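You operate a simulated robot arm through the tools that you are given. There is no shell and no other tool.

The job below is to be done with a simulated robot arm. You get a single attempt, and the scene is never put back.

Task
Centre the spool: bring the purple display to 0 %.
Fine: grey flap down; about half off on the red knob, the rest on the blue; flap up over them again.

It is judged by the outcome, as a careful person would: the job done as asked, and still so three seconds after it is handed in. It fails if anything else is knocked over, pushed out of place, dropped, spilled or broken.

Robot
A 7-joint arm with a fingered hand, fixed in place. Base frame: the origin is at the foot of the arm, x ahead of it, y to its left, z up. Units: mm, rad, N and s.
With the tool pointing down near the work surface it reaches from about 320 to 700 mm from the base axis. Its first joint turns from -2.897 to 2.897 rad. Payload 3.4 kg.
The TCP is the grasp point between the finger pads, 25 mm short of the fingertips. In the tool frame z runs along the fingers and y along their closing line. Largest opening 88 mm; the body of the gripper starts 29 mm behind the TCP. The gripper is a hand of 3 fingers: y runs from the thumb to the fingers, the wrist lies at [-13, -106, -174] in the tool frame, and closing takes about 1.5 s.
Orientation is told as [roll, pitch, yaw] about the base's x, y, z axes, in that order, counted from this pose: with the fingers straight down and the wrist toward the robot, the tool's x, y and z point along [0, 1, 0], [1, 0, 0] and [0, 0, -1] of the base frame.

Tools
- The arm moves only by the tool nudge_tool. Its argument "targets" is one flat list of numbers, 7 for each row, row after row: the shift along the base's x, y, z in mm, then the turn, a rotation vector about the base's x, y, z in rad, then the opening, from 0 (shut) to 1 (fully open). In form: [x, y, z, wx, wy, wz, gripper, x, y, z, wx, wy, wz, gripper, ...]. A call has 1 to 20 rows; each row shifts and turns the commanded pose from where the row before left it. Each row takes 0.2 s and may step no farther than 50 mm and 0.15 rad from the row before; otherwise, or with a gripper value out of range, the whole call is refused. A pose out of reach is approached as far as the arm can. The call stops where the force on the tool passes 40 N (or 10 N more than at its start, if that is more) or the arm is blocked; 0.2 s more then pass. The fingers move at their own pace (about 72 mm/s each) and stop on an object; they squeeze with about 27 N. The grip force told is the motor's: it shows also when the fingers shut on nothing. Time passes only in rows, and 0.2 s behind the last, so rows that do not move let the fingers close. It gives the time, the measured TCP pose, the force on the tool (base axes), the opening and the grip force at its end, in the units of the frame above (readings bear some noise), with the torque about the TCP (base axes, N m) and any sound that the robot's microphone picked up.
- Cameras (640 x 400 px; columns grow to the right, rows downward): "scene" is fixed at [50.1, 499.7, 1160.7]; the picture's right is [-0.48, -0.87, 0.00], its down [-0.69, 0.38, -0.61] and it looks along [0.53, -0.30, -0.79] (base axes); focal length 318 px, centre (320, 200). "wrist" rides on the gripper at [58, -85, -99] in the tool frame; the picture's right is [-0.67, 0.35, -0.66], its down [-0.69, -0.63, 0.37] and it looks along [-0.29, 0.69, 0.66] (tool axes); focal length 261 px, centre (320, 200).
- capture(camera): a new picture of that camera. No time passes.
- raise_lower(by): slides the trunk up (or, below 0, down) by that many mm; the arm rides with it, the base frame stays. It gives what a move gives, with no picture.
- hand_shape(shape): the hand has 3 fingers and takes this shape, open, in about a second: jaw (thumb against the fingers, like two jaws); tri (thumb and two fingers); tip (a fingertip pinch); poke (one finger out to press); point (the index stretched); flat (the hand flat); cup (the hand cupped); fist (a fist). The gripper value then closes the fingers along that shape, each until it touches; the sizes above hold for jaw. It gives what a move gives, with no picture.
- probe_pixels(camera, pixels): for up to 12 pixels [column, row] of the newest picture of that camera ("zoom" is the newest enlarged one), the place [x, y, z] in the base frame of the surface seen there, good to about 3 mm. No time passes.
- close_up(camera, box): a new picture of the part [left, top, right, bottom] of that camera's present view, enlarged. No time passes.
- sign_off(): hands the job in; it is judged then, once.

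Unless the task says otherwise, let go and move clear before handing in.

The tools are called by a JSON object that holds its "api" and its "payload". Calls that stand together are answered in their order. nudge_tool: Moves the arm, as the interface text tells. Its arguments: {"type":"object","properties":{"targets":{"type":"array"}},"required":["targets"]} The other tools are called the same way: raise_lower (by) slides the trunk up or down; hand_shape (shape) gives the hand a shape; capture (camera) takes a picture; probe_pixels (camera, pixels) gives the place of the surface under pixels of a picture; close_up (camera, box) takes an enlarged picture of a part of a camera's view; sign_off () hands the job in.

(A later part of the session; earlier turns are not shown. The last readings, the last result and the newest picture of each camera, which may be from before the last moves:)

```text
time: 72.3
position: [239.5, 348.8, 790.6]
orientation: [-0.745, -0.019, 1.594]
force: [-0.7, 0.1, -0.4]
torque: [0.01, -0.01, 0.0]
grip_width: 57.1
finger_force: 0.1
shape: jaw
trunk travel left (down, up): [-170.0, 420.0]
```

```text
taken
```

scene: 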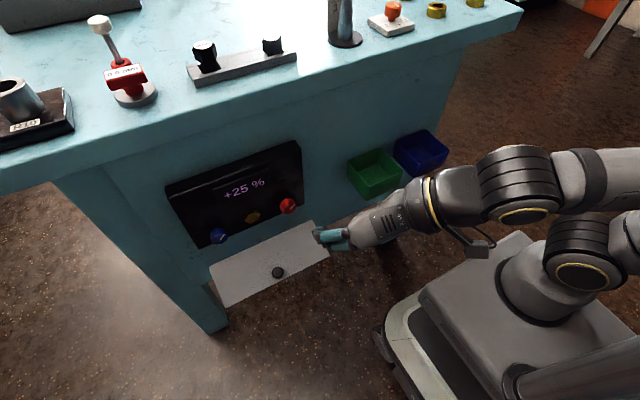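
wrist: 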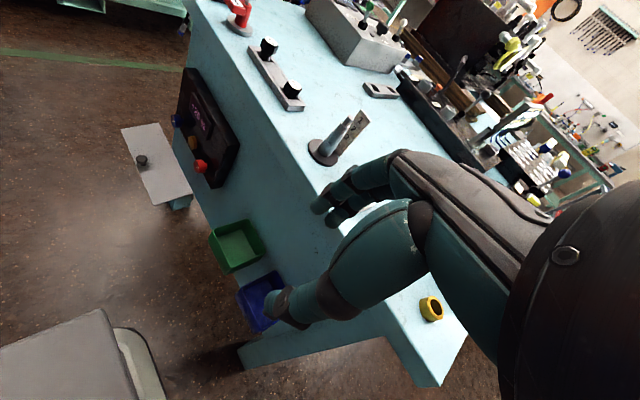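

Good. Second half of the pitch, ending in front of the red dial at z≈700.

{"api": "nudge_tool", "payload": {"targets": [4, 4.3, -15, 0, -0.1377, 0, 0.65, 4, 4.3, -15, 0, -0.1377, 0, 0.65, 4, 4.3, -15, 0, -0.1377, 0, 0.65, 4, 4.3, -15, 0, -0.1377, 0, 0.65, 4, 4.3, -15, 0, -0.1377, 0, 0.65, 4, 4.3, -15, 0, -0.1377, 0, 0.65]}}

{"api": "capture", "payload": {"camera": "scene"}}

{"api": "capture", "payload": {"camera": "wrist"}}

```text
time: 73.2
position: [257.2, 364.5, 699.3]
orientation: [-0.901, -0.013, 1.61]
force: [-0.3, 0.0, -0.2]
torque: [0.02, 0.0, -0.05]
grip_width: 57.0
finger_force: 0.1
shape: jaw
trunk travel left (down, up): [-170.0, 420.0]
stopped in row 4: the arm was blocked; the commanded pose is now the measured one
```

```text
taken
```

scene: 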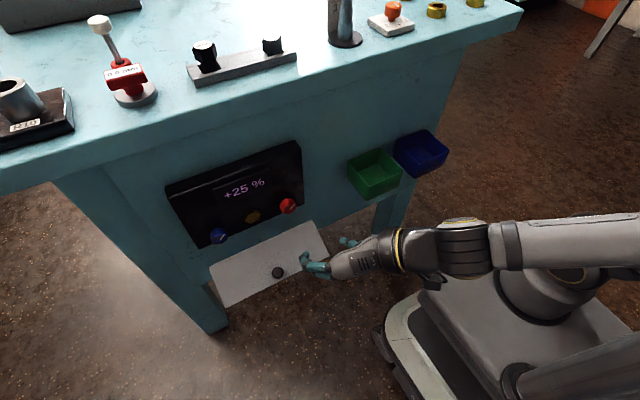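

```text
taken
```

wrist: 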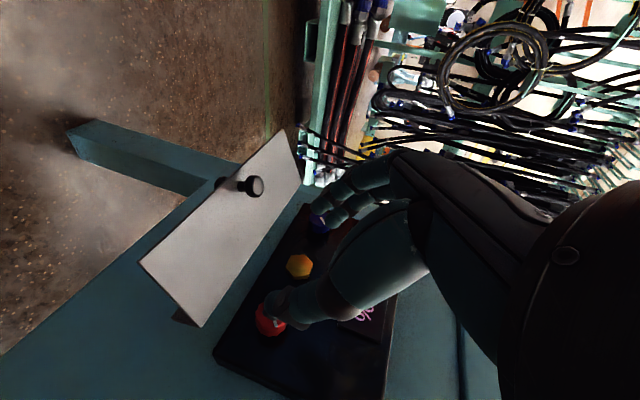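

The forearm now touches the robot's own shoulder link (scene (560,250)); the hand needs to be higher relative to the trunk. I'll raise the hand 120 mm and then lower the trunk by 140.

{"api": "nudge_tool", "payload": {"targets": [0, 0, 15, 0, 0, 0, 0.65, 0, 0, 15, 0, 0, 0, 0.65, 0, 0, 15, 0, 0, 0, 0.65, 0, 0, 15, 0, 0, 0, 0.65, 0, 0, 15, 0, 0, 0, 0.65, 0, 0, 15, 0, 0, 0, 0.65, 0, 0, 15, 0, 0, 0, 0.65, 0, 0, 15, 0, 0, 0, 0.65]}}

{"api": "raise_lower", "payload": {"by": -140}}

{"api": "capture", "payload": {"camera": "scene"}}

```text
time: 75.0
position: [256.1, 366.1, 819.5]
orientation: [-0.911, -0.008, 1.613]
force: [0.7, -0.5, 0.1]
torque: [-0.02, 0.02, -0.01]
grip_width: 57.0
finger_force: 0.1
shape: jaw
trunk travel left (down, up): [-170.0, 420.0]
```

```text
time: 76.6
position: [255.7, 365.9, 679.5]
orientation: [-0.91, -0.008, 1.615]
force: [0.1, 0.0, -0.3]
torque: [0.01, 0.04, 0.03]
grip_width: 57.0
finger_force: 0.0
shape: jaw
trunk travel left (down, up): [-30.0, 560.0]
```

```text
taken
```

scene: 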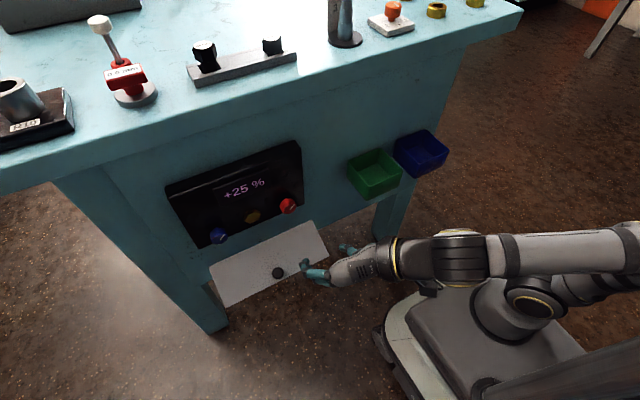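

Clear now. I'll finish the pitch (0.66 rad) and correct the yaw slightly, staying in front of the flap edge.

{"api": "nudge_tool", "payload": {"targets": [0, 2, 3, 0, -0.132, -0.009, 0.65, 0, 2, 3, 0, -0.132, -0.009, 0.65, 0, 2, 3, 0, -0.132, -0.009, 0.65, 0, 2, 3, 0, -0.132, -0.009, 0.65, 0, 2, 3, 0, -0.132, -0.009, 0.65]}}

{"api": "capture", "payload": {"camera": "scene"}}

{"api": "capture", "payload": {"camera": "wrist"}}

```text
time: 77.5
position: [277.0, 377.1, 636.4]
orientation: [-1.075, 0.005, 1.604]
force: [0.2, 0.8, 0.3]
torque: [-0.01, 0.0, 0.02]
grip_width: 57.2
finger_force: 0.1
shape: jaw
trunk travel left (down, up): [-30.0, 560.0]
stopped in row 4: the arm was blocked; the commanded pose is now the measured one
```

```text
taken
```

scene: 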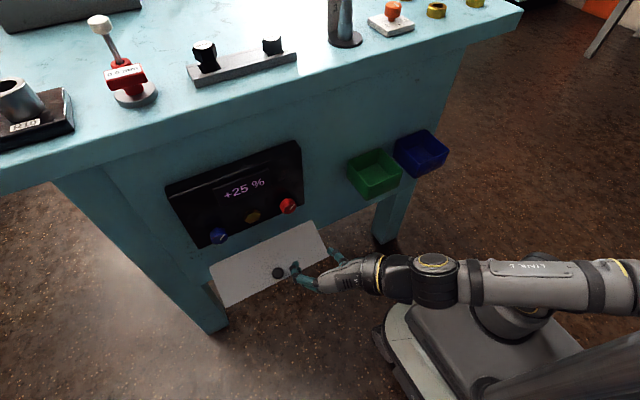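

```text
taken
```

wrist: 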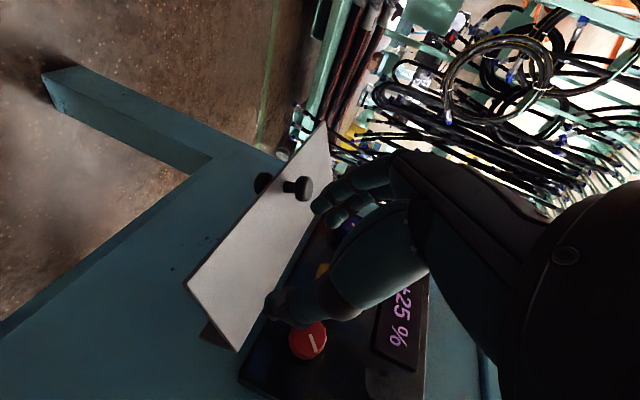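

The hand was pushed down to z≈636 close to the flap's edge (forces still ≈0). I'll back off and up first.

{"api": "nudge_tool", "payload": {"targets": [-10, 0, 10, 0, 0, 0, 0.65, -10, 0, 20, 0, 0, 0, 0.65, -5, 0, 20, 0, 0, 0, 0.65, 0, 0, 20, 0, 0, 0, 0.65, 0, 0, 20, 0, 0, 0, 0.65]}}

{"api": "capture", "payload": {"camera": "scene"}}

```text
time: 78.7
position: [248.8, 380.7, 730.8]
orientation: [-1.085, 0.007, 1.603]
force: [-0.4, 0.5, 0.3]
torque: [0.0, 0.03, -0.01]
grip_width: 57.2
finger_force: 0.1
shape: jaw
trunk travel left (down, up): [-30.0, 560.0]
```

```text
taken
```

scene: 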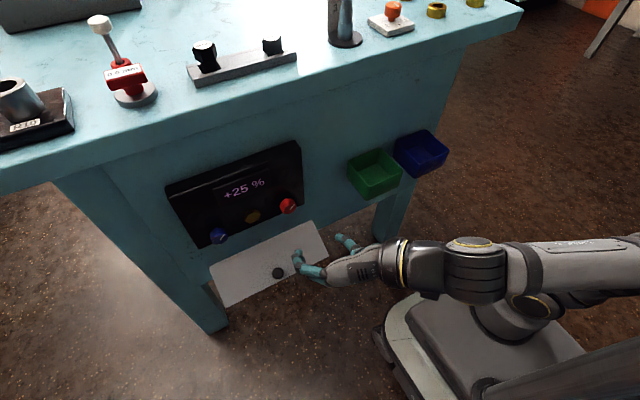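

Tracking is fine when higher. Now I turn toward the target orientation (pointing +x, wrist up and to the robot's side, about −135° roll) in one combined rotation.

{"api": "nudge_tool", "payload": {"targets": [0, 0, 0, -0.11, -0.0657, 0.0227, 0.65, 0, 0, 0, -0.11, -0.0657, 0.0227, 0.65, 0, 0, 0, -0.11, -0.0657, 0.0227, 0.65, 0, 0, 0, -0.11, -0.0657, 0.0227, 0.65]}}

{"api": "capture", "payload": {"camera": "scene"}}

```text
time: 79.7
position: [248.2, 379.1, 728.7]
orientation: [-1.328, 0.463, 1.636]
force: [0.1, 0.1, 0.2]
torque: [-0.01, -0.04, 0.02]
grip_width: 57.1
finger_force: 0.0
shape: jaw
trunk travel left (down, up): [-30.0, 560.0]
```

```text
taken
```

scene: 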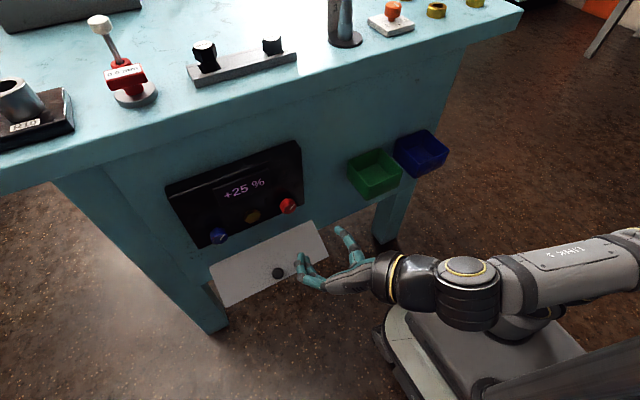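

Tracking well. Finishing this rotation.

{"api": "nudge_tool", "payload": {"targets": [0, 0, 0, -0.11, -0.0657, 0.0227, 0.65, 0, 0, 0, -0.11, -0.0657, 0.0227, 0.65, 0, 0, 0, -0.11, -0.0657, 0.0227, 0.65]}}

{"api": "capture", "payload": {"camera": "scene"}}

{"api": "capture", "payload": {"camera": "wrist"}}

```text
time: 80.5
position: [248.0, 378.6, 728.2]
orientation: [-1.557, 0.802, 1.57]
force: [0.3, 0.5, 0.0]
torque: [-0.02, -0.01, -0.02]
grip_width: 57.1
finger_force: 0.1
shape: jaw
trunk travel left (down, up): [-30.0, 560.0]
```

```text
taken
```

scene: 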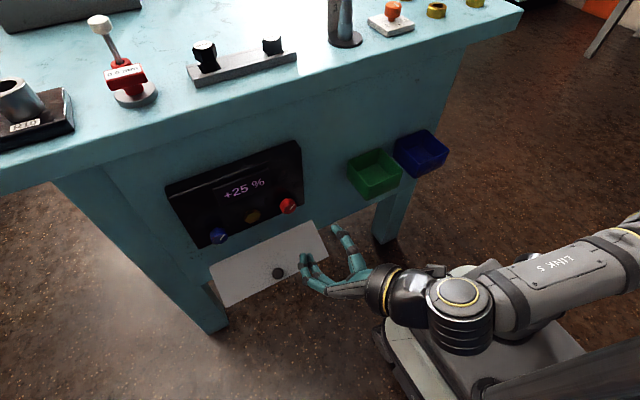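

```text
taken
```

wrist: 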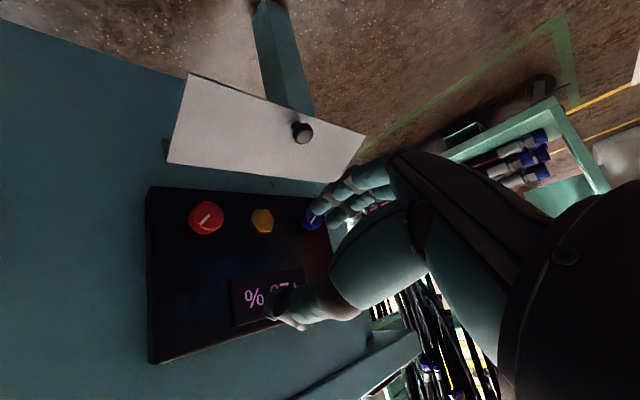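

The hand now points at the panel with wrist up and the camera seeing dials and flap clearly (red at (206,217)). I approach the red dial: first to x≈348, z≈678 above the flap.

{"api": "nudge_tool", "payload": {"targets": [20, -1, -10, 0, 0, 0, 0.65, 20, -1, -10, 0, 0, 0, 0.65, 20, -1, -10, 0, 0, 0, 0.65, 20, 0, -10, -0.014, 0.017, 0, 0.65, 20, 0, -10, 0, 0, 0, 0.65]}}

{"api": "close_up", "payload": {"camera": "scene", "box": [200, 150, 360, 290]}}

{"api": "capture", "payload": {"camera": "wrist"}}

```text
time: 81.7
position: [349.4, 374.3, 679.2]
orientation: [-1.534, 0.814, 1.586]
force: [-0.4, 0.1, -0.2]
torque: [-0.02, -0.01, 0.02]
grip_width: 57.1
finger_force: 0.1
shape: jaw
trunk travel left (down, up): [-30.0, 560.0]
```

```text
2.86 times, centred on (280, 220) of scene
```

zoom: 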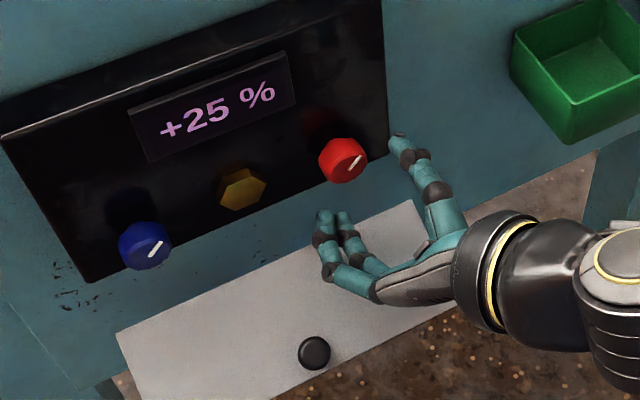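

```text
taken
```

wrist: 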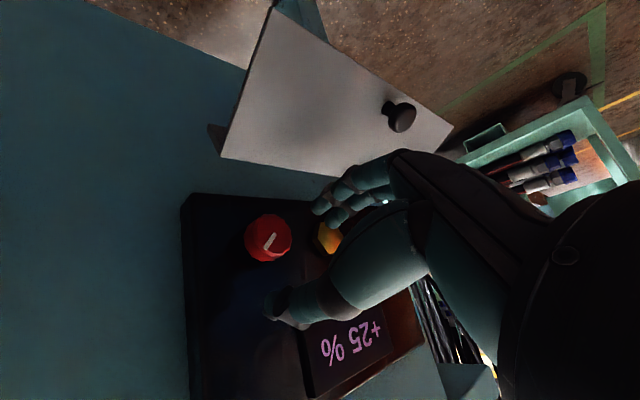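

The dial lies between thumb (398,140) and fingers (330,215). I'll lower to z≈660 and advance to x≈389 in small steps.

{"api": "nudge_tool", "payload": {"targets": [5, 0, -10, 0, 0.02, 0, 0.65, 8, 0.5, -9, 0, 0, 0, 0.65, 9, 0, 0, 0, 0, 0, 0.65, 9, 0, 0, 0, 0, 0, 0.65, 8, 0, 0, 0, 0, 0, 0.65, 0, 0, 0, 0, 0, 0, 0.65]}}

{"api": "close_up", "payload": {"camera": "scene", "box": [230, 150, 350, 255]}}

{"api": "close_up", "payload": {"camera": "wrist", "box": [180, 130, 440, 330]}}

```text
time: 83.1
position: [389.7, 376.1, 658.7]
orientation: [-1.505, 0.812, 1.61]
force: [0.9, -0.1, -0.3]
torque: [0.02, 0.01, -0.04]
grip_width: 57.0
finger_force: 0.1
shape: jaw
trunk travel left (down, up): [-30.0, 560.0]
```

```text
3.81 times, centred on (290, 202) of scene
```

zoom: 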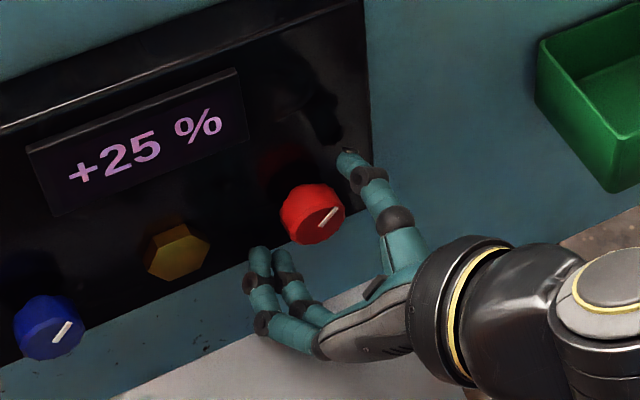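

```text
2.00 times, centred on (310, 230) of wrist
```

zoom: 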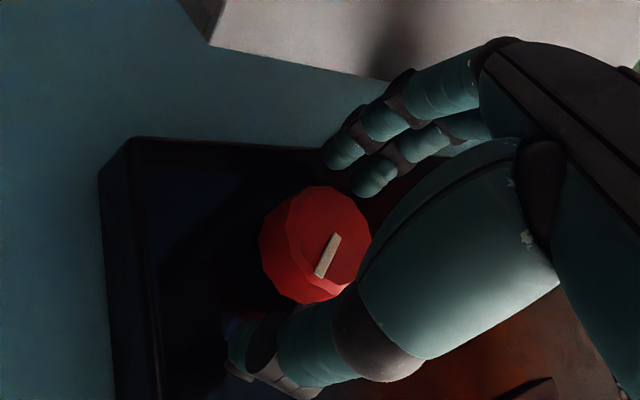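

The knob is centred between the thumb and both fingers. I'll fix the small tilt and close.

{"api": "nudge_tool", "payload": {"targets": [0, 0, 1, 0, -0.045, 0, 0.65, 0, 0, 0, 0, 0, 0, 0.3, 0, 0, 0, 0, 0, 0, 0, 0, 0, 0, 0, 0, 0, 0, 0, 0, 0, 0, 0, 0, 0, 0, 0, 0, 0, 0, 0, 0]}}

{"api": "close_up", "payload": {"camera": "scene", "box": [230, 150, 350, 255]}}

{"api": "close_up", "payload": {"camera": "wrist", "box": [180, 130, 440, 330]}}

```text
time: 84.5
position: [388.7, 374.3, 661.5]
orientation: [-1.569, 0.814, 1.561]
force: [2.1, 0.3, -0.6]
torque: [-0.01, -0.01, 0.02]
grip_width: 24.6
finger_force: 27.2
shape: jaw
trunk travel left (down, up): [-30.0, 560.0]
```

```text
3.81 times, centred on (290, 202) of scene
```

zoom: 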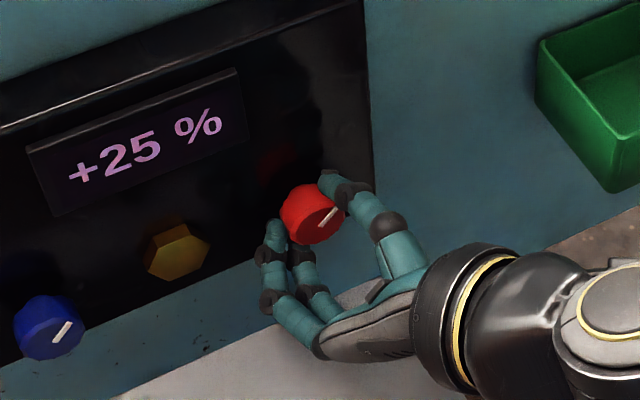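

```text
2.00 times, centred on (310, 230) of wrist
```

zoom: 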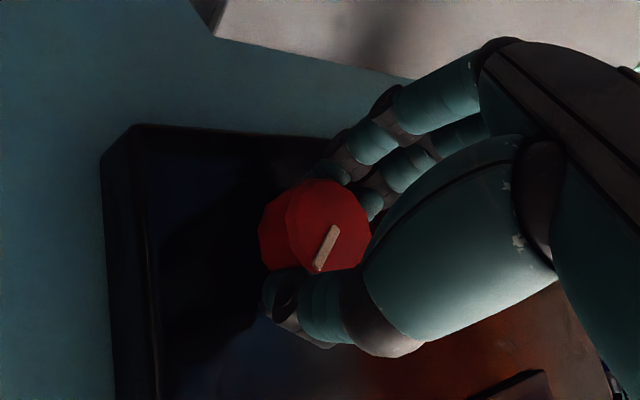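

Gripped (width 24.6, 27 N) with almost no side force. I'll turn counter-clockwise by a small 0.1 rad and read the display.

{"api": "nudge_tool", "payload": {"targets": [0, 0, 0, -0.05, 0, 0, 0, 0, 0, 0, -0.05, 0, 0, 0, 0, 0, 0, 0, 0, 0, 0]}}

{"api": "close_up", "payload": {"camera": "scene", "box": [210, 150, 330, 255]}}

```text
time: 85.3
position: [388.4, 375.5, 659.8]
orientation: [-1.57, 0.912, 1.56]
force: [4.9, 0.0, 3.6]
torque: [0.06, -0.06, -0.01]
grip_width: 24.3
finger_force: 26.9
shape: jaw
trunk travel left (down, up): [-30.0, 560.0]
```

```text
3.81 times, centred on (270, 202) of scene
```

zoom: 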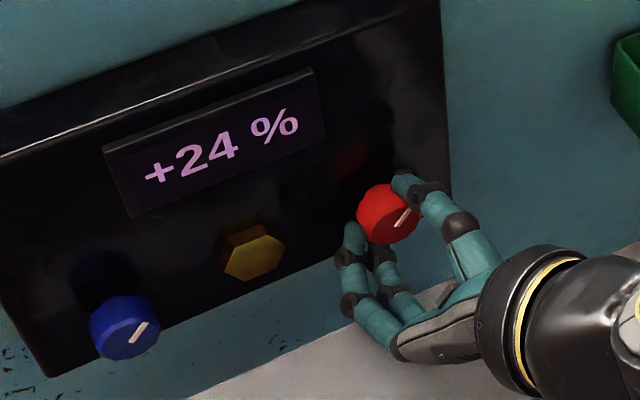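

The display went to +24 %, so the direction is right. Continue by another 0.3 rad.

{"api": "nudge_tool", "payload": {"targets": [0, 0, 0, -0.075, 0, 0, 0, 0, 0, 0, -0.075, 0, 0, 0, 0, 0, 0, -0.075, 0, 0, 0, 0, 0, 0, -0.075, 0, 0, 0, 0, 0, 0, 0, 0, 0, 0]}}

{"api": "close_up", "payload": {"camera": "scene", "box": [210, 150, 330, 255]}}

```text
time: 86.5
position: [387.8, 375.0, 660.4]
orientation: [-1.581, 1.212, 1.551]
force: [7.7, -1.1, 6.4]
torque: [0.01, -0.12, -0.05]
grip_width: 23.8
finger_force: 27.0
shape: jaw
trunk travel left (down, up): [-30.0, 560.0]
```

```text
3.81 times, centred on (270, 202) of scene
```

zoom: 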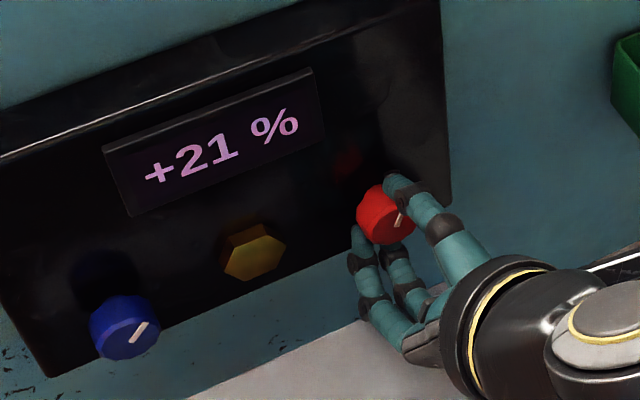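

+21 % after 0.4 rad, i.e. about 1 % per 0.1 rad. I continue 0.3 rad more, watching the arm's limit.

{"api": "nudge_tool", "payload": {"targets": [0, 0, 0, -0.075, 0, 0, 0, 0, 0, 0, -0.075, 0, 0, 0, 0, 0, 0, -0.075, 0, 0, 0, 0, 0, 0, -0.075, 0, 0, 0, 0, 0, 0, 0, 0, 0, 0]}}

{"api": "close_up", "payload": {"camera": "scene", "box": [210, 150, 330, 255]}}

```text
time: 87.7
position: [388.1, 374.4, 660.2]
orientation: [-1.675, 1.513, 1.457]
force: [8.4, 2.9, 5.1]
torque: [0.13, 0.09, 0.03]
grip_width: 23.5
finger_force: 26.6
shape: jaw
trunk travel left (down, up): [-30.0, 560.0]
```

```text
3.81 times, centred on (270, 202) of scene
```

zoom: 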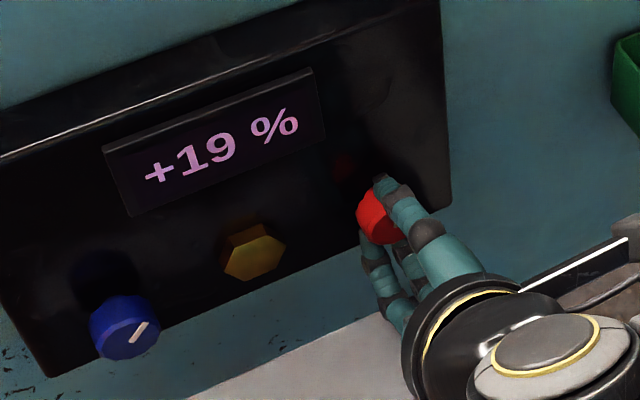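

+19 % and the wrist still follows well. Another 0.25 rad.

{"api": "nudge_tool", "payload": {"targets": [0, 0, 0, -0.0625, 0, 0, 0, 0, 0, 0, -0.0625, 0, 0, 0, 0, 0, 0, -0.0625, 0, 0, 0, 0, 0, 0, -0.0625, 0, 0, 0, 0, 0, 0, 0, 0, 0, 0]}}

{"api": "close_up", "payload": {"camera": "scene", "box": [210, 150, 330, 255]}}

{"api": "capture", "payload": {"camera": "scene"}}

```text
time: 88.9
position: [388.1, 375.9, 660.0]
orientation: [1.617, 1.378, -1.533]
force: [3.4, 9.7, 10.0]
torque: [0.37, 0.74, 0.06]
grip_width: 22.2
finger_force: 26.4
shape: jaw
trunk travel left (down, up): [-30.0, 560.0]
```

```text
3.81 times, centred on (270, 202) of scene
```

zoom: 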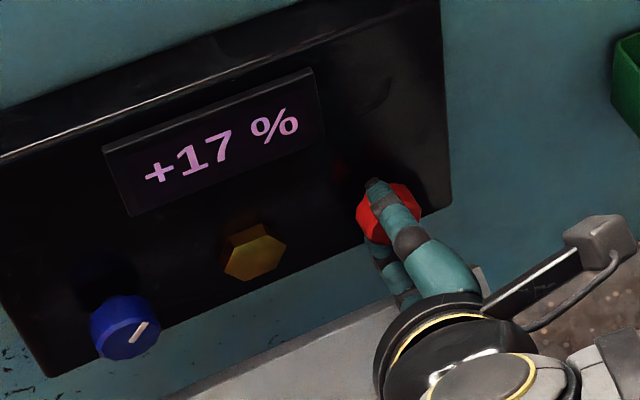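

```text
taken
```

scene: 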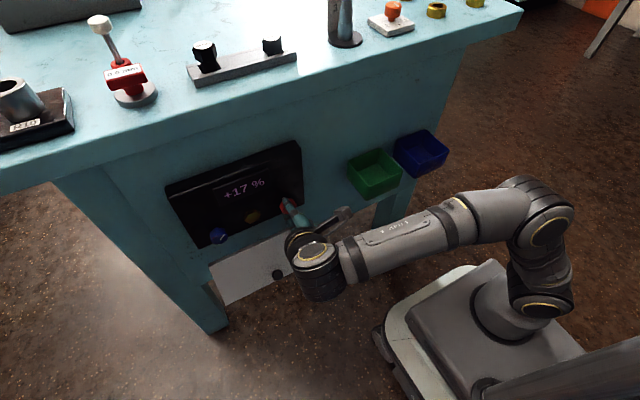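

+17 % now, wrist near the end of its comfortable range. I'll open slightly, turn back 0.7 rad around the knob, and look again.

{"api": "nudge_tool", "payload": {"targets": [0, 0, 0, 0, 0, 0, 0.5, 0, 0, 0, 0, 0, 0, 0.5, 0, 0, 0, 0, 0, 0, 0.5, 0, -0.5, 0.5, 0.1, 0, 0, 0.5, 0, 0, 0, 0.1, 0, 0, 0.5, 0, 0, 0, 0.1, 0, 0, 0.5, 0, 0, 0, 0.1, 0, 0, 0.5, 0, 0, 0, 0.1, 0, 0, 0.5, 0, 0, 0, 0.1, 0, 0, 0.5, 0, 0, 0, 0.1, 0, 0, 0.5]}}

{"api": "close_up", "payload": {"camera": "scene", "box": [210, 150, 330, 255]}}

{"api": "close_up", "payload": {"camera": "wrist", "box": [180, 130, 440, 330]}}

```text
time: 91.1
position: [387.5, 374.5, 660.8]
orientation: [-1.572, 1.061, 1.56]
force: [0.3, 0.7, 0.4]
torque: [-0.03, 0.01, -0.02]
grip_width: 43.7
finger_force: 0.1
shape: jaw
trunk travel left (down, up): [-30.0, 560.0]
```

```text
3.81 times, centred on (270, 202) of scene
```

zoom: 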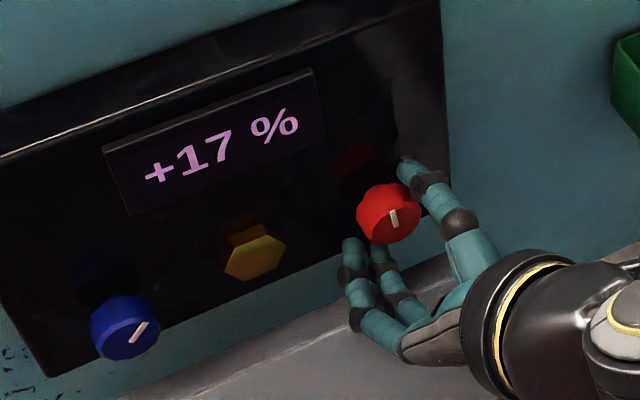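

```text
2.00 times, centred on (310, 230) of wrist
```

zoom: 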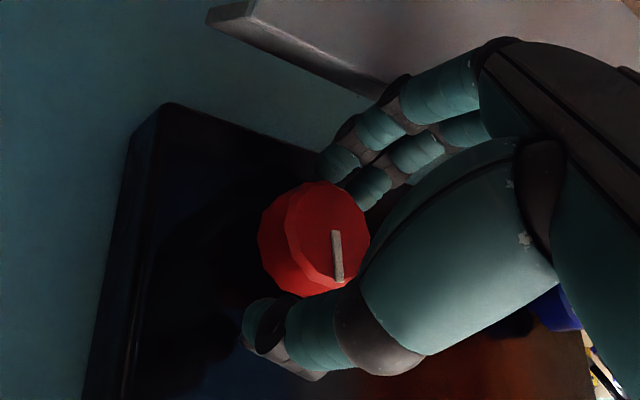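

The display holds at +17 % with the fingers free around the knob. Regrip and turn 0.4 rad more.

{"api": "nudge_tool", "payload": {"targets": [0.5, 0, 0, 0, 0, 0, 0, 0, 0, 0, 0, 0, 0, 0, 0, 0, 0, 0, 0, 0, 0, 0, 0, 0, -0.08, 0, 0, 0, 0, 0, 0, -0.08, 0, 0, 0, 0, 0, 0, -0.08, 0, 0, 0, 0, 0, 0, -0.08, 0, 0, 0, 0, 0, 0, -0.08, 0, 0, 0, 0, 0, 0, 0, 0, 0, 0]}}

{"api": "close_up", "payload": {"camera": "scene", "box": [210, 150, 330, 255]}}

```text
time: 93.1
position: [388.6, 375.2, 660.1]
orientation: [-1.623, 1.461, 1.511]
force: [-0.8, -0.9, 0.0]
torque: [0.01, 0.07, -0.02]
grip_width: 24.8
finger_force: 27.2
shape: jaw
trunk travel left (down, up): [-30.0, 560.0]
```

```text
3.81 times, centred on (270, 202) of scene
```

zoom: 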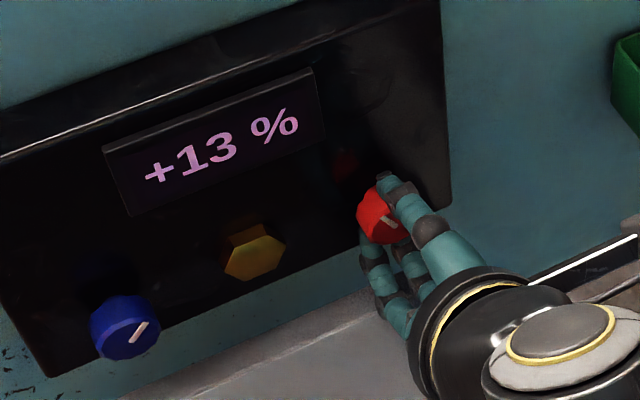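

+13 % — about half taken off on red. I'll release, turn back partway, and withdraw from the red dial.

{"api": "nudge_tool", "payload": {"targets": [0, 0, 0, 0, 0, 0, 0.5, 0, 0, 0, 0, 0, 0, 0.5, 0, 0, 0, 0, 0, 0, 0.5, 0, 0, 0, 0.1, 0, 0, 0.5, 0, 0, 0, 0.1, 0, 0, 0.5, 0, 0, 0, 0.1, 0, 0, 0.5, 0, 0, 0, 0.1, 0, 0, 0.5, 0, 0, 0, 0.1, 0, 0, 0.55, -10, 0, 0, 0, 0, 0, 0.6, -15, 0, 2, 0, 0, 0, 0.65, -15, 0, 10, 0, 0, 0, 0.65, -10, 0, 20, 0, 0, 0, 0.65, 0, 0, 28, 0, 0, 0, 0.65]}}

{"api": "capture", "payload": {"camera": "scene"}}

{"api": "close_up", "payload": {"camera": "scene", "box": [180, 150, 340, 300]}}

```text
time: 95.9
position: [337.8, 375.5, 721.6]
orientation: [-1.569, 0.959, 1.561]
force: [0.2, -0.7, 0.6]
torque: [-0.02, 0.0, -0.05]
grip_width: 56.8
finger_force: 0.1
shape: jaw
trunk travel left (down, up): [-30.0, 560.0]
```

```text
taken
```

scene: 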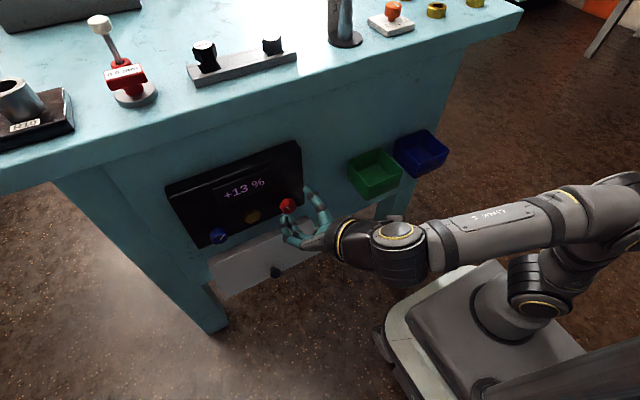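

```text
2.67 times, centred on (260, 225) of scene
```

zoom: 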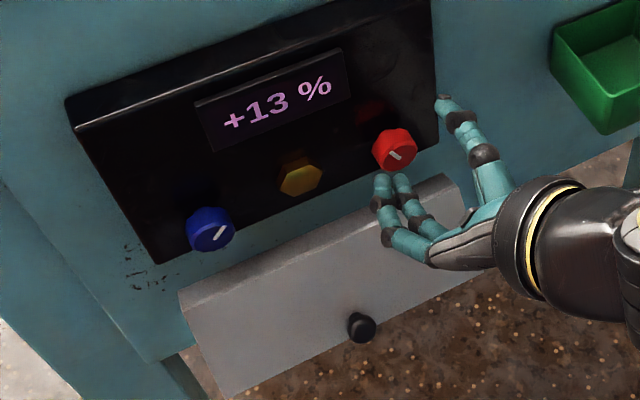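

The display stays at +13 %, dial untouched on release. The flap appears to have swung further down (pushed by the fingers or fallen); I'll probe its new position.

{"api": "probe_pixels", "payload": {"camera": "zoom", "pixels": [[225, 392], [190, 300], [320, 360], [360, 328], [260, 270], [420, 195], [215, 228], [225, 222], [205, 240]]}}

{"api": "capture", "payload": {"camera": "wrist"}}

```text
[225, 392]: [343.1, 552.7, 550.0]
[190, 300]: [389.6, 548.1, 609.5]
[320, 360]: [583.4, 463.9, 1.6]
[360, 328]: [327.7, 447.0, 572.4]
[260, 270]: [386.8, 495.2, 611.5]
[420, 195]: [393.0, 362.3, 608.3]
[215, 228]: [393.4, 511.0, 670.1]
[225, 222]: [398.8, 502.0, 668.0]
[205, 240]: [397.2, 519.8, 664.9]
```

```text
taken
```

wrist: 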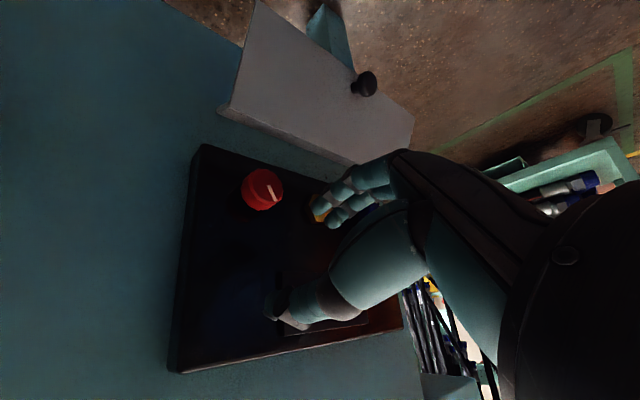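

The flap hangs further down now (edge at z≈550), still on its hinge, which gives more clearance. I'll move over to the blue dial at z≈722, staying in front.

{"api": "nudge_tool", "payload": {"targets": [0, 23, 0, 0, 0, 0, 0.65, 0, 23, 0, 0, 0, 0, 0.65, 0, 23, 0, 0, 0, 0, 0.65, 0, 23, 0, 0, 0, 0, 0.65, 0, 23, 0, 0, 0, 0, 0.65, 0, 24.5, 0, 0, 0, 0, 0.65]}}

{"api": "capture", "payload": {"camera": "scene"}}

{"api": "capture", "payload": {"camera": "wrist"}}

```text
time: 97.3
position: [341.2, 513.9, 720.8]
orientation: [-1.573, 0.961, 1.558]
force: [-0.7, -0.2, 0.3]
torque: [0.01, -0.02, -0.05]
grip_width: 56.7
finger_force: 0.0
shape: jaw
trunk travel left (down, up): [-30.0, 560.0]
```

```text
taken
```

scene: 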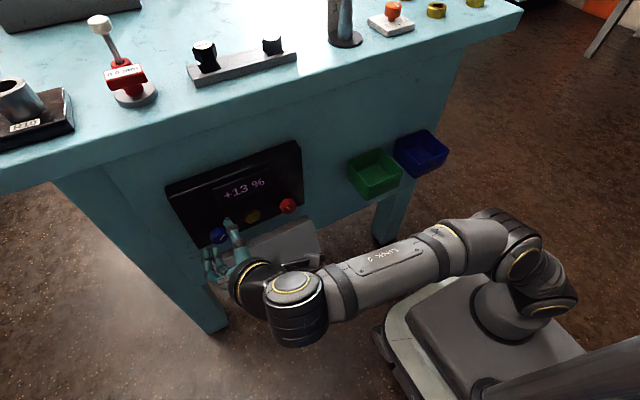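

```text
taken
```

wrist: 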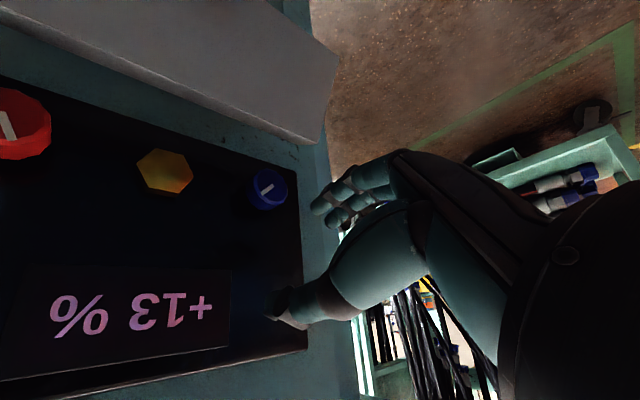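

The hand is in front of the blue dial. I'll roll back 0.35 rad for more turning range, lower to z≈660 and advance.

{"api": "nudge_tool", "payload": {"targets": [0, 0, -12, 0.0875, 0, 0, 0.6, 0, 0.3, -12, 0.0875, 0, 0, 0.6, 0, 0.3, -12, 0.0875, 0, 0, 0.6, 3, 0.3, -12, 0.0875, 0, 0, 0.6, 8, 0.2, -12, 0, 0, 0, 0.6, 9, 0, -0.8, 0, 0, 0, 0.6, 9, 0, 0, 0, 0, 0, 0.6, 9, 0, 0, 0, 0, 0, 0.6, 9, 0, 0, 0, 0, 0, 0.6]}}

{"api": "close_up", "payload": {"camera": "scene", "box": [180, 150, 300, 255]}}

{"api": "close_up", "payload": {"camera": "wrist", "box": [180, 130, 440, 330]}}

```text
time: 99.3
position: [384.9, 515.5, 660.1]
orientation: [-1.564, 0.611, 1.564]
force: [0.1, 0.7, -0.9]
torque: [-0.02, -0.01, 0.04]
grip_width: 53.2
finger_force: 0.0
shape: jaw
trunk travel left (down, up): [-30.0, 560.0]
```

```text
3.81 times, centred on (240, 202) of scene
```

zoom: 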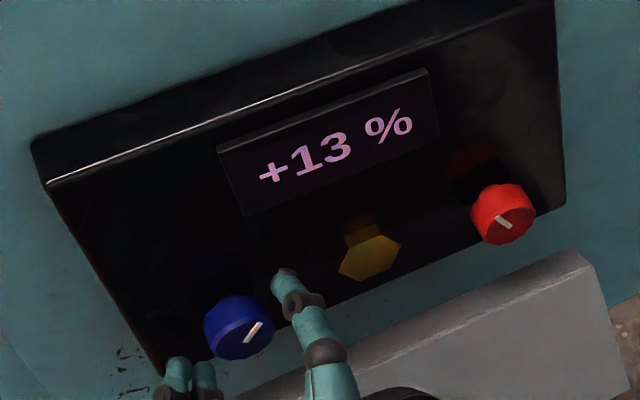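

```text
2.00 times, centred on (310, 230) of wrist
```

zoom: 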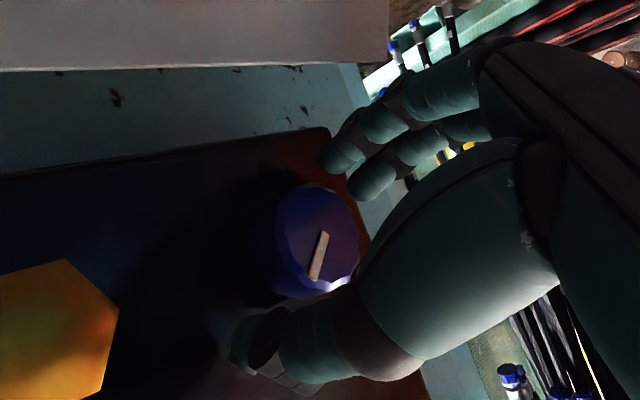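

The blue knob is centred between thumb (285,280) and fingers (190,370), clear of the hex nut. Advance 4 mm, close, and turn 0.2 rad.

{"api": "nudge_tool", "payload": {"targets": [4, 0, 0, 0, 0, 0, 0.5, 0, 0, 0, 0, 0, 0, 0, 0, 0, 0, 0, 0, 0, 0, 0, 0, 0, 0, 0, 0, 0, 0, 0, 0, 0, 0, 0, 0, 0, 0, 0, -0.07, 0, 0, 0, 0, 0, 0, -0.07, 0, 0, 0, 0, 0, 0, -0.06, 0, 0, 0, 0, 0, 0, 0, 0, 0, 0]}}

{"api": "close_up", "payload": {"camera": "scene", "box": [180, 150, 300, 255]}}

```text
time: 101.3
position: [389.3, 516.3, 660.6]
orientation: [-1.571, 0.812, 1.56]
force: [-1.9, -2.6, 2.7]
torque: [0.04, -0.08, -0.02]
grip_width: 23.9
finger_force: 27.0
shape: jaw
trunk travel left (down, up): [-30.0, 560.0]
```

```text
3.81 times, centred on (240, 202) of scene
```

zoom: 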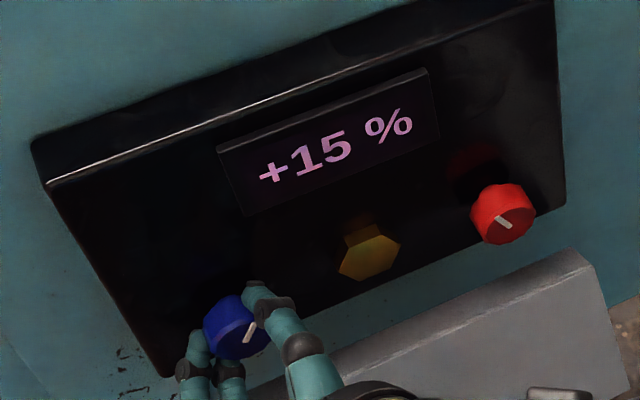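

The blue dial works the other way: counter-clockwise raised it to +15 %. I'll turn it clockwise instead, first 0.35 rad from here.

{"api": "nudge_tool", "payload": {"targets": [0, 0, 0, 0.07, 0, 0, 0, 0, 0, 0, 0.07, 0, 0, 0, 0, 0, 0, 0.07, 0, 0, 0, 0, 0, 0, 0.07, 0, 0, 0, 0, 0, 0, 0.07, 0, 0, 0, 0, 0, 0, 0, 0, 0, 0]}}

{"api": "close_up", "payload": {"camera": "scene", "box": [180, 150, 300, 255]}}

{"api": "capture", "payload": {"camera": "scene"}}

```text
time: 102.7
position: [390.2, 516.0, 658.8]
orientation: [-1.565, 0.462, 1.563]
force: [1.5, -1.3, 3.6]
torque: [-0.01, -0.08, -0.02]
grip_width: 23.4
finger_force: 27.1
shape: jaw
trunk travel left (down, up): [-30.0, 560.0]
```

```text
3.81 times, centred on (240, 202) of scene
```

zoom: 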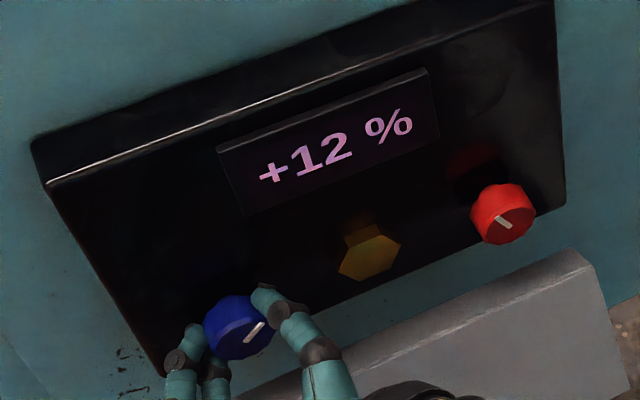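

```text
taken
```

scene: 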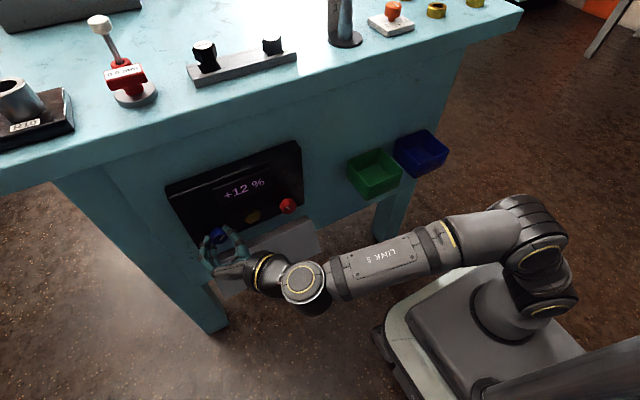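

+12 % and falling. Continue clockwise another 0.2 rad.

{"api": "nudge_tool", "payload": {"targets": [0, 0, 0, 0.07, 0, 0, 0, 0, 0, 0, 0.07, 0, 0, 0, 0, 0, 0, 0.06, 0, 0, 0, 0, 0, 0, 0, 0, 0, 0]}}

{"api": "close_up", "payload": {"camera": "scene", "box": [180, 150, 300, 255]}}

```text
time: 103.7
position: [389.7, 515.6, 660.3]
orientation: [-1.564, 0.262, 1.564]
force: [-0.2, -6.5, 1.1]
torque: [-0.07, -0.03, -0.11]
grip_width: 23.7
finger_force: 26.8
shape: jaw
trunk travel left (down, up): [-30.0, 560.0]
```

```text
3.81 times, centred on (240, 202) of scene
```

zoom: 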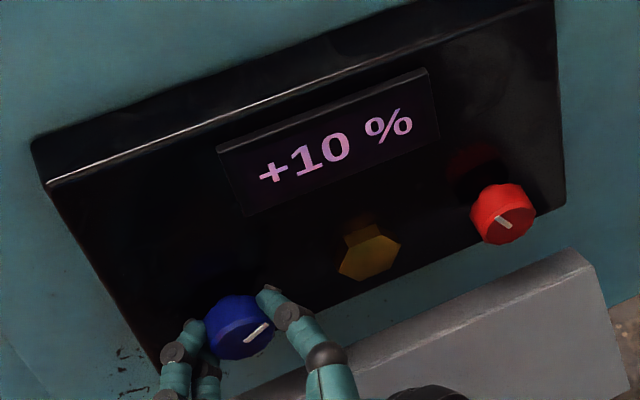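

+10 %. I'll release, turn the hand back 1.3 rad counter-clockwise around the knob, to regrip.

{"api": "nudge_tool", "payload": {"targets": [0, 0, 0, 0, 0, 0, 0.52, 0, 0, 0, 0, 0, 0, 0.52, 0, 0, 0, 0, 0, 0, 0.52, 0, -0.3, 0, -0.13, 0, 0, 0.52, 0, 0, 0, -0.13, 0, 0, 0.52, 0, 0, 0, -0.13, 0, 0, 0.52, 0, 0, 0, -0.13, 0, 0, 0.52, 0, 0, 0, -0.13, 0, 0, 0.52, 0, 0, 0, -0.13, 0, 0, 0.52, 0, 0, 0, -0.13, 0, 0, 0.52, 0, 0, 0, -0.13, 0, 0, 0.52, 0, 0, 0, -0.13, 0, 0, 0.52, 0, 0, 0, -0.13, 0, 0, 0.52]}}

{"api": "close_up", "payload": {"camera": "scene", "box": [180, 150, 300, 255]}}

{"api": "close_up", "payload": {"camera": "wrist", "box": [180, 130, 440, 330]}}

```text
time: 106.5
position: [379.7, 494.6, 654.4]
orientation: [-2.422, 1.559, 0.712]
force: [-6.9, 7.5, 19.1]
torque: [0.45, 0.26, 0.07]
grip_width: 40.1
finger_force: 0.2
shape: jaw
out of reach, approached as far as the arm can: row 13
trunk travel left (down, up): [-30.0, 560.0]
```

```text
3.81 times, centred on (240, 202) of scene
```

zoom: 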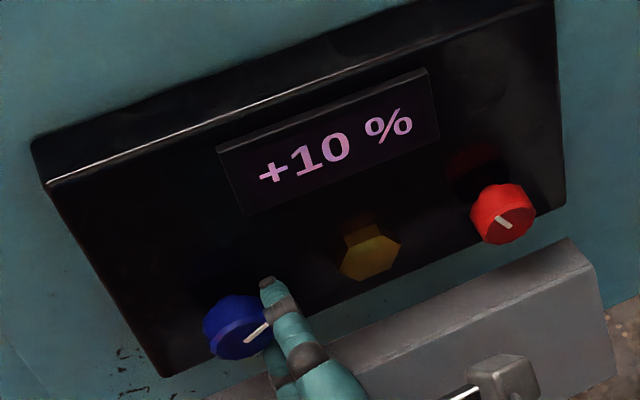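

```text
2.00 times, centred on (310, 230) of wrist
```

zoom: 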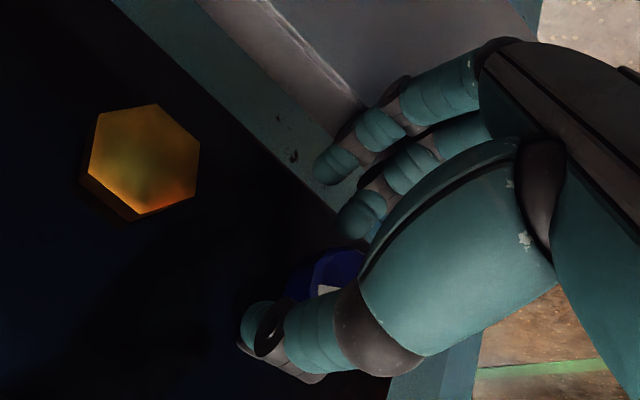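

The last turn exceeded the arm's reach and the hand shifted aside (y 495), pressing lightly (19 N); the display is unchanged at +10 %. I'll back straight out first, then roll back a bit.

{"api": "nudge_tool", "payload": {"targets": [-12, 0, 0, 0, 0, 0, 0.52, -15, 0, 0, 0, 0, 0, 0.52, -15, 0, 2, 0.1, 0, 0, 0.6, 0, 0, 2, 0.1, 0, 0, 0.6, 0, 0, 2, 0.1, 0, 0, 0.6]}}

{"api": "close_up", "payload": {"camera": "scene", "box": [160, 150, 320, 290]}}

```text
time: 107.7
position: [339.6, 493.2, 658.7]
orientation: [-1.581, 1.262, 1.551]
force: [0.0, -0.5, 0.4]
torque: [0.02, 0.01, -0.02]
grip_width: 52.5
finger_force: 0.0
shape: jaw
trunk travel left (down, up): [-30.0, 560.0]
```

```text
2.86 times, centred on (240, 220) of scene
```

zoom: 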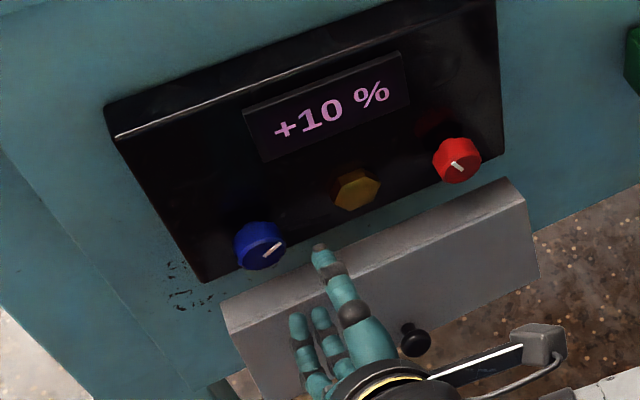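

Free again. I'll recentre on the blue dial (y 515.5) with roll about −155° and approach.

{"api": "nudge_tool", "payload": {"targets": [0, 11, 0.5, 0.06, 0, 0, 0.6, 0, 11, 0.5, 0.06, 0, 0, 0.6, 12, 0, 0, 0, 0, 0, 0.6, 12, 0, 0, 0, 0, 0, 0.6, 12, 0, 0, 0, 0, 0, 0.6, 12, 0, 0, 0, 0, 0, 0.6]}}

{"api": "close_up", "payload": {"camera": "scene", "box": [180, 150, 300, 255]}}

{"api": "close_up", "payload": {"camera": "wrist", "box": [180, 130, 440, 330]}}

```text
time: 109.1
position: [387.9, 516.6, 661.0]
orientation: [-1.577, 1.143, 1.555]
force: [0.1, 0.4, 0.7]
torque: [-0.01, -0.04, 0.0]
grip_width: 52.3
finger_force: 0.0
shape: jaw
trunk travel left (down, up): [-30.0, 560.0]
```

```text
3.81 times, centred on (240, 202) of scene
```

zoom: 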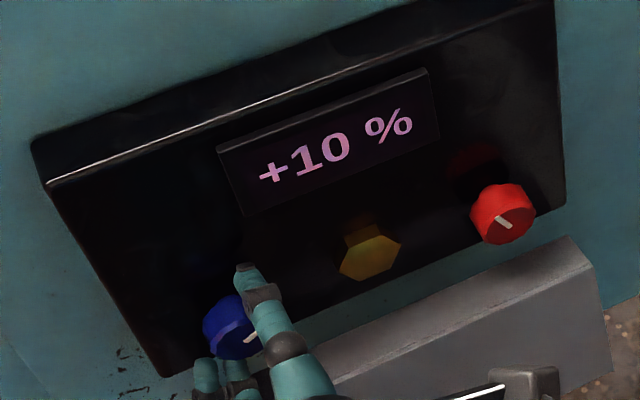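

```text
2.00 times, centred on (310, 230) of wrist
```

zoom: 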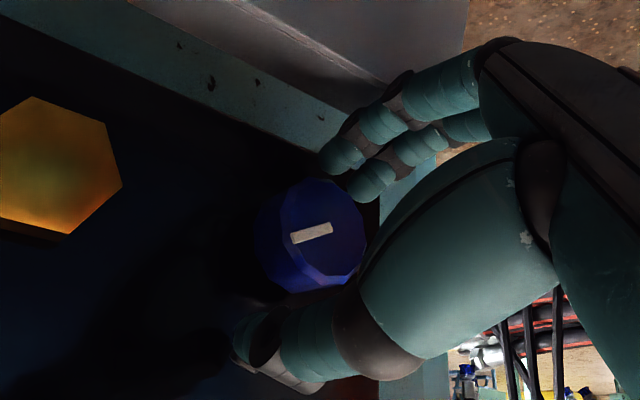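

Centred again with the display still +10 %. Grip and turn clockwise 0.7 rad.

{"api": "nudge_tool", "payload": {"targets": [0.5, -0.5, 0, 0, 0, 0, 0, 0, 0, 0, 0, 0, 0, 0, 0, 0, 0, 0, 0, 0, 0, 0, 0, 0, 0, 0, 0, 0, 0, 0, 0, 0.07, 0, 0, 0, 0, 0, 0, 0.07, 0, 0, 0, 0, 0, 0, 0.07, 0, 0, 0, 0, 0, 0, 0.07, 0, 0, 0, 0, 0, 0, 0.07, 0, 0, 0, 0, 0, 0, 0.07, 0, 0, 0, 0, 0, 0, 0.07, 0, 0, 0, 0, 0, 0, 0.07, 0, 0, 0, 0, 0, 0, 0.07, 0, 0, 0, 0, 0, 0, 0.07, 0, 0, 0, 0, 0, 0, 0, 0, 0, 0]}}

{"api": "close_up", "payload": {"camera": "scene", "box": [180, 150, 300, 255]}}

```text
time: 112.3
position: [387.8, 516.2, 658.7]
orientation: [-1.567, 0.441, 1.565]
force: [-2.1, -6.2, 1.9]
torque: [-0.01, 0.01, -0.11]
grip_width: 23.8
finger_force: 27.0
shape: jaw
trunk travel left (down, up): [-30.0, 560.0]
```

```text
3.81 times, centred on (240, 202) of scene
```

zoom: 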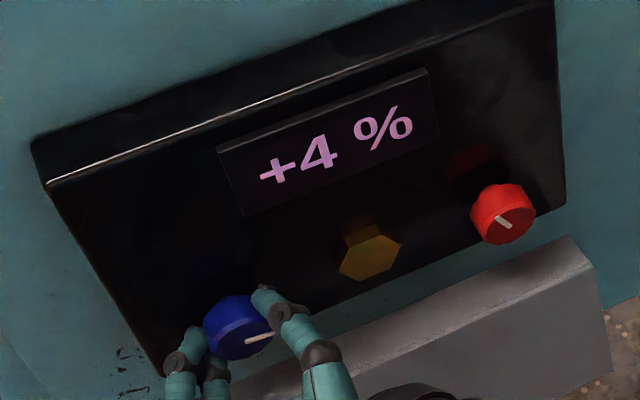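

+4 %. Turn another 0.17 rad, then I'll regrip for the last part.

{"api": "nudge_tool", "payload": {"targets": [0, 0, 0, 0.06, 0, 0, 0, 0, 0, 0, 0.06, 0, 0, 0, 0, 0, 0, 0.05, 0, 0, 0, 0, 0, 0, 0, 0, 0, 0, 0, 0, 0, 0, 0, 0, 0.52, 0, 0, 0, 0, 0, 0, 0.52, 0, 0, 0, 0, 0, 0, 0.52, 0, 0, 0, -0.1, 0, 0, 0.52, 0, 0, 0, -0.1, 0, 0, 0.52, 0, 0, 0, -0.1, 0, 0, 0.52, 0, 0, 0, -0.1, 0, 0, 0.52, 0, 0, 0, -0.1, 0, 0, 0.52]}}

{"api": "close_up", "payload": {"camera": "scene", "box": [180, 150, 300, 255]}}

```text
time: 114.9
position: [387.7, 515.6, 659.4]
orientation: [-1.57, 0.775, 1.56]
force: [0.0, -0.8, 0.0]
torque: [0.0, 0.0, 0.02]
grip_width: 45.3
finger_force: 0.0
shape: jaw
trunk travel left (down, up): [-30.0, 560.0]
```

```text
3.81 times, centred on (240, 202) of scene
```

zoom: 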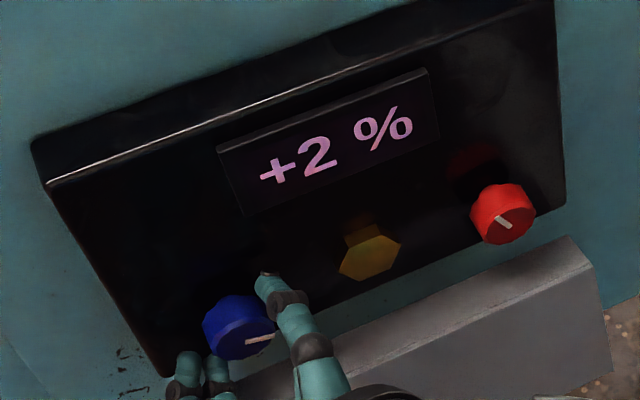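

+2 %. Regrip and turn 0.15 rad clockwise.

{"api": "nudge_tool", "payload": {"targets": [0, 0, 0, 0, 0, 0, 0, 0, 0, 0, 0, 0, 0, 0, 0, 0, 0, 0, 0, 0, 0, 0, 0, 0, 0, 0, 0, 0, 0, 0, 0, 0.05, 0, 0, 0, 0, 0, 0, 0.05, 0, 0, 0, 0, 0, 0, 0.05, 0, 0, 0, 0, 0, 0, 0, 0, 0, 0]}}

{"api": "close_up", "payload": {"camera": "scene", "box": [180, 150, 300, 255]}}

```text
time: 116.7
position: [388.3, 515.3, 658.9]
orientation: [-1.567, 0.622, 1.563]
force: [0.1, 1.4, 0.6]
torque: [-0.02, 0.01, 0.04]
grip_width: 24.6
finger_force: 26.7
shape: jaw
trunk travel left (down, up): [-30.0, 560.0]
```

```text
3.81 times, centred on (240, 202) of scene
```

zoom: 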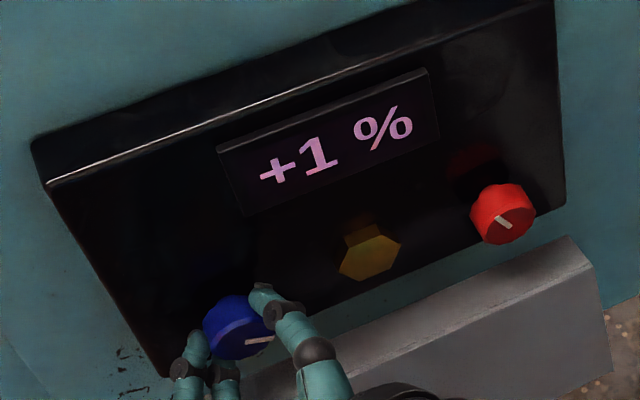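

+1 %. Now in small 0.04 rad steps.

{"api": "nudge_tool", "payload": {"targets": [0, 0, 0, 0.04, 0, 0, 0, 0, 0, 0, 0, 0, 0, 0]}}

{"api": "close_up", "payload": {"camera": "scene", "box": [180, 150, 300, 255]}}

```text
time: 117.3
position: [388.2, 515.5, 659.3]
orientation: [-1.566, 0.583, 1.566]
force: [-1.6, 4.0, -0.4]
torque: [0.01, 0.05, 0.07]
grip_width: 24.3
finger_force: 27.0
shape: jaw
trunk travel left (down, up): [-30.0, 560.0]
```

```text
3.81 times, centred on (240, 202) of scene
```

zoom: 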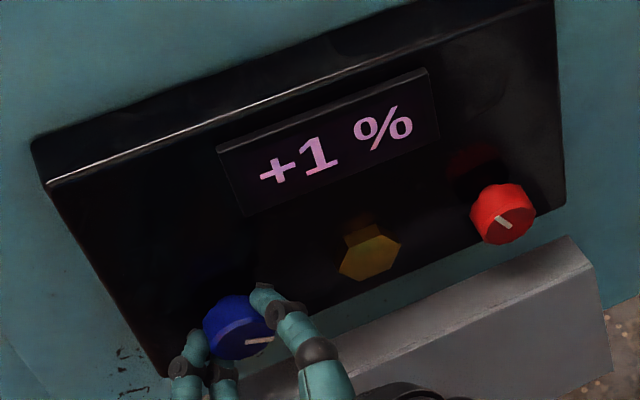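

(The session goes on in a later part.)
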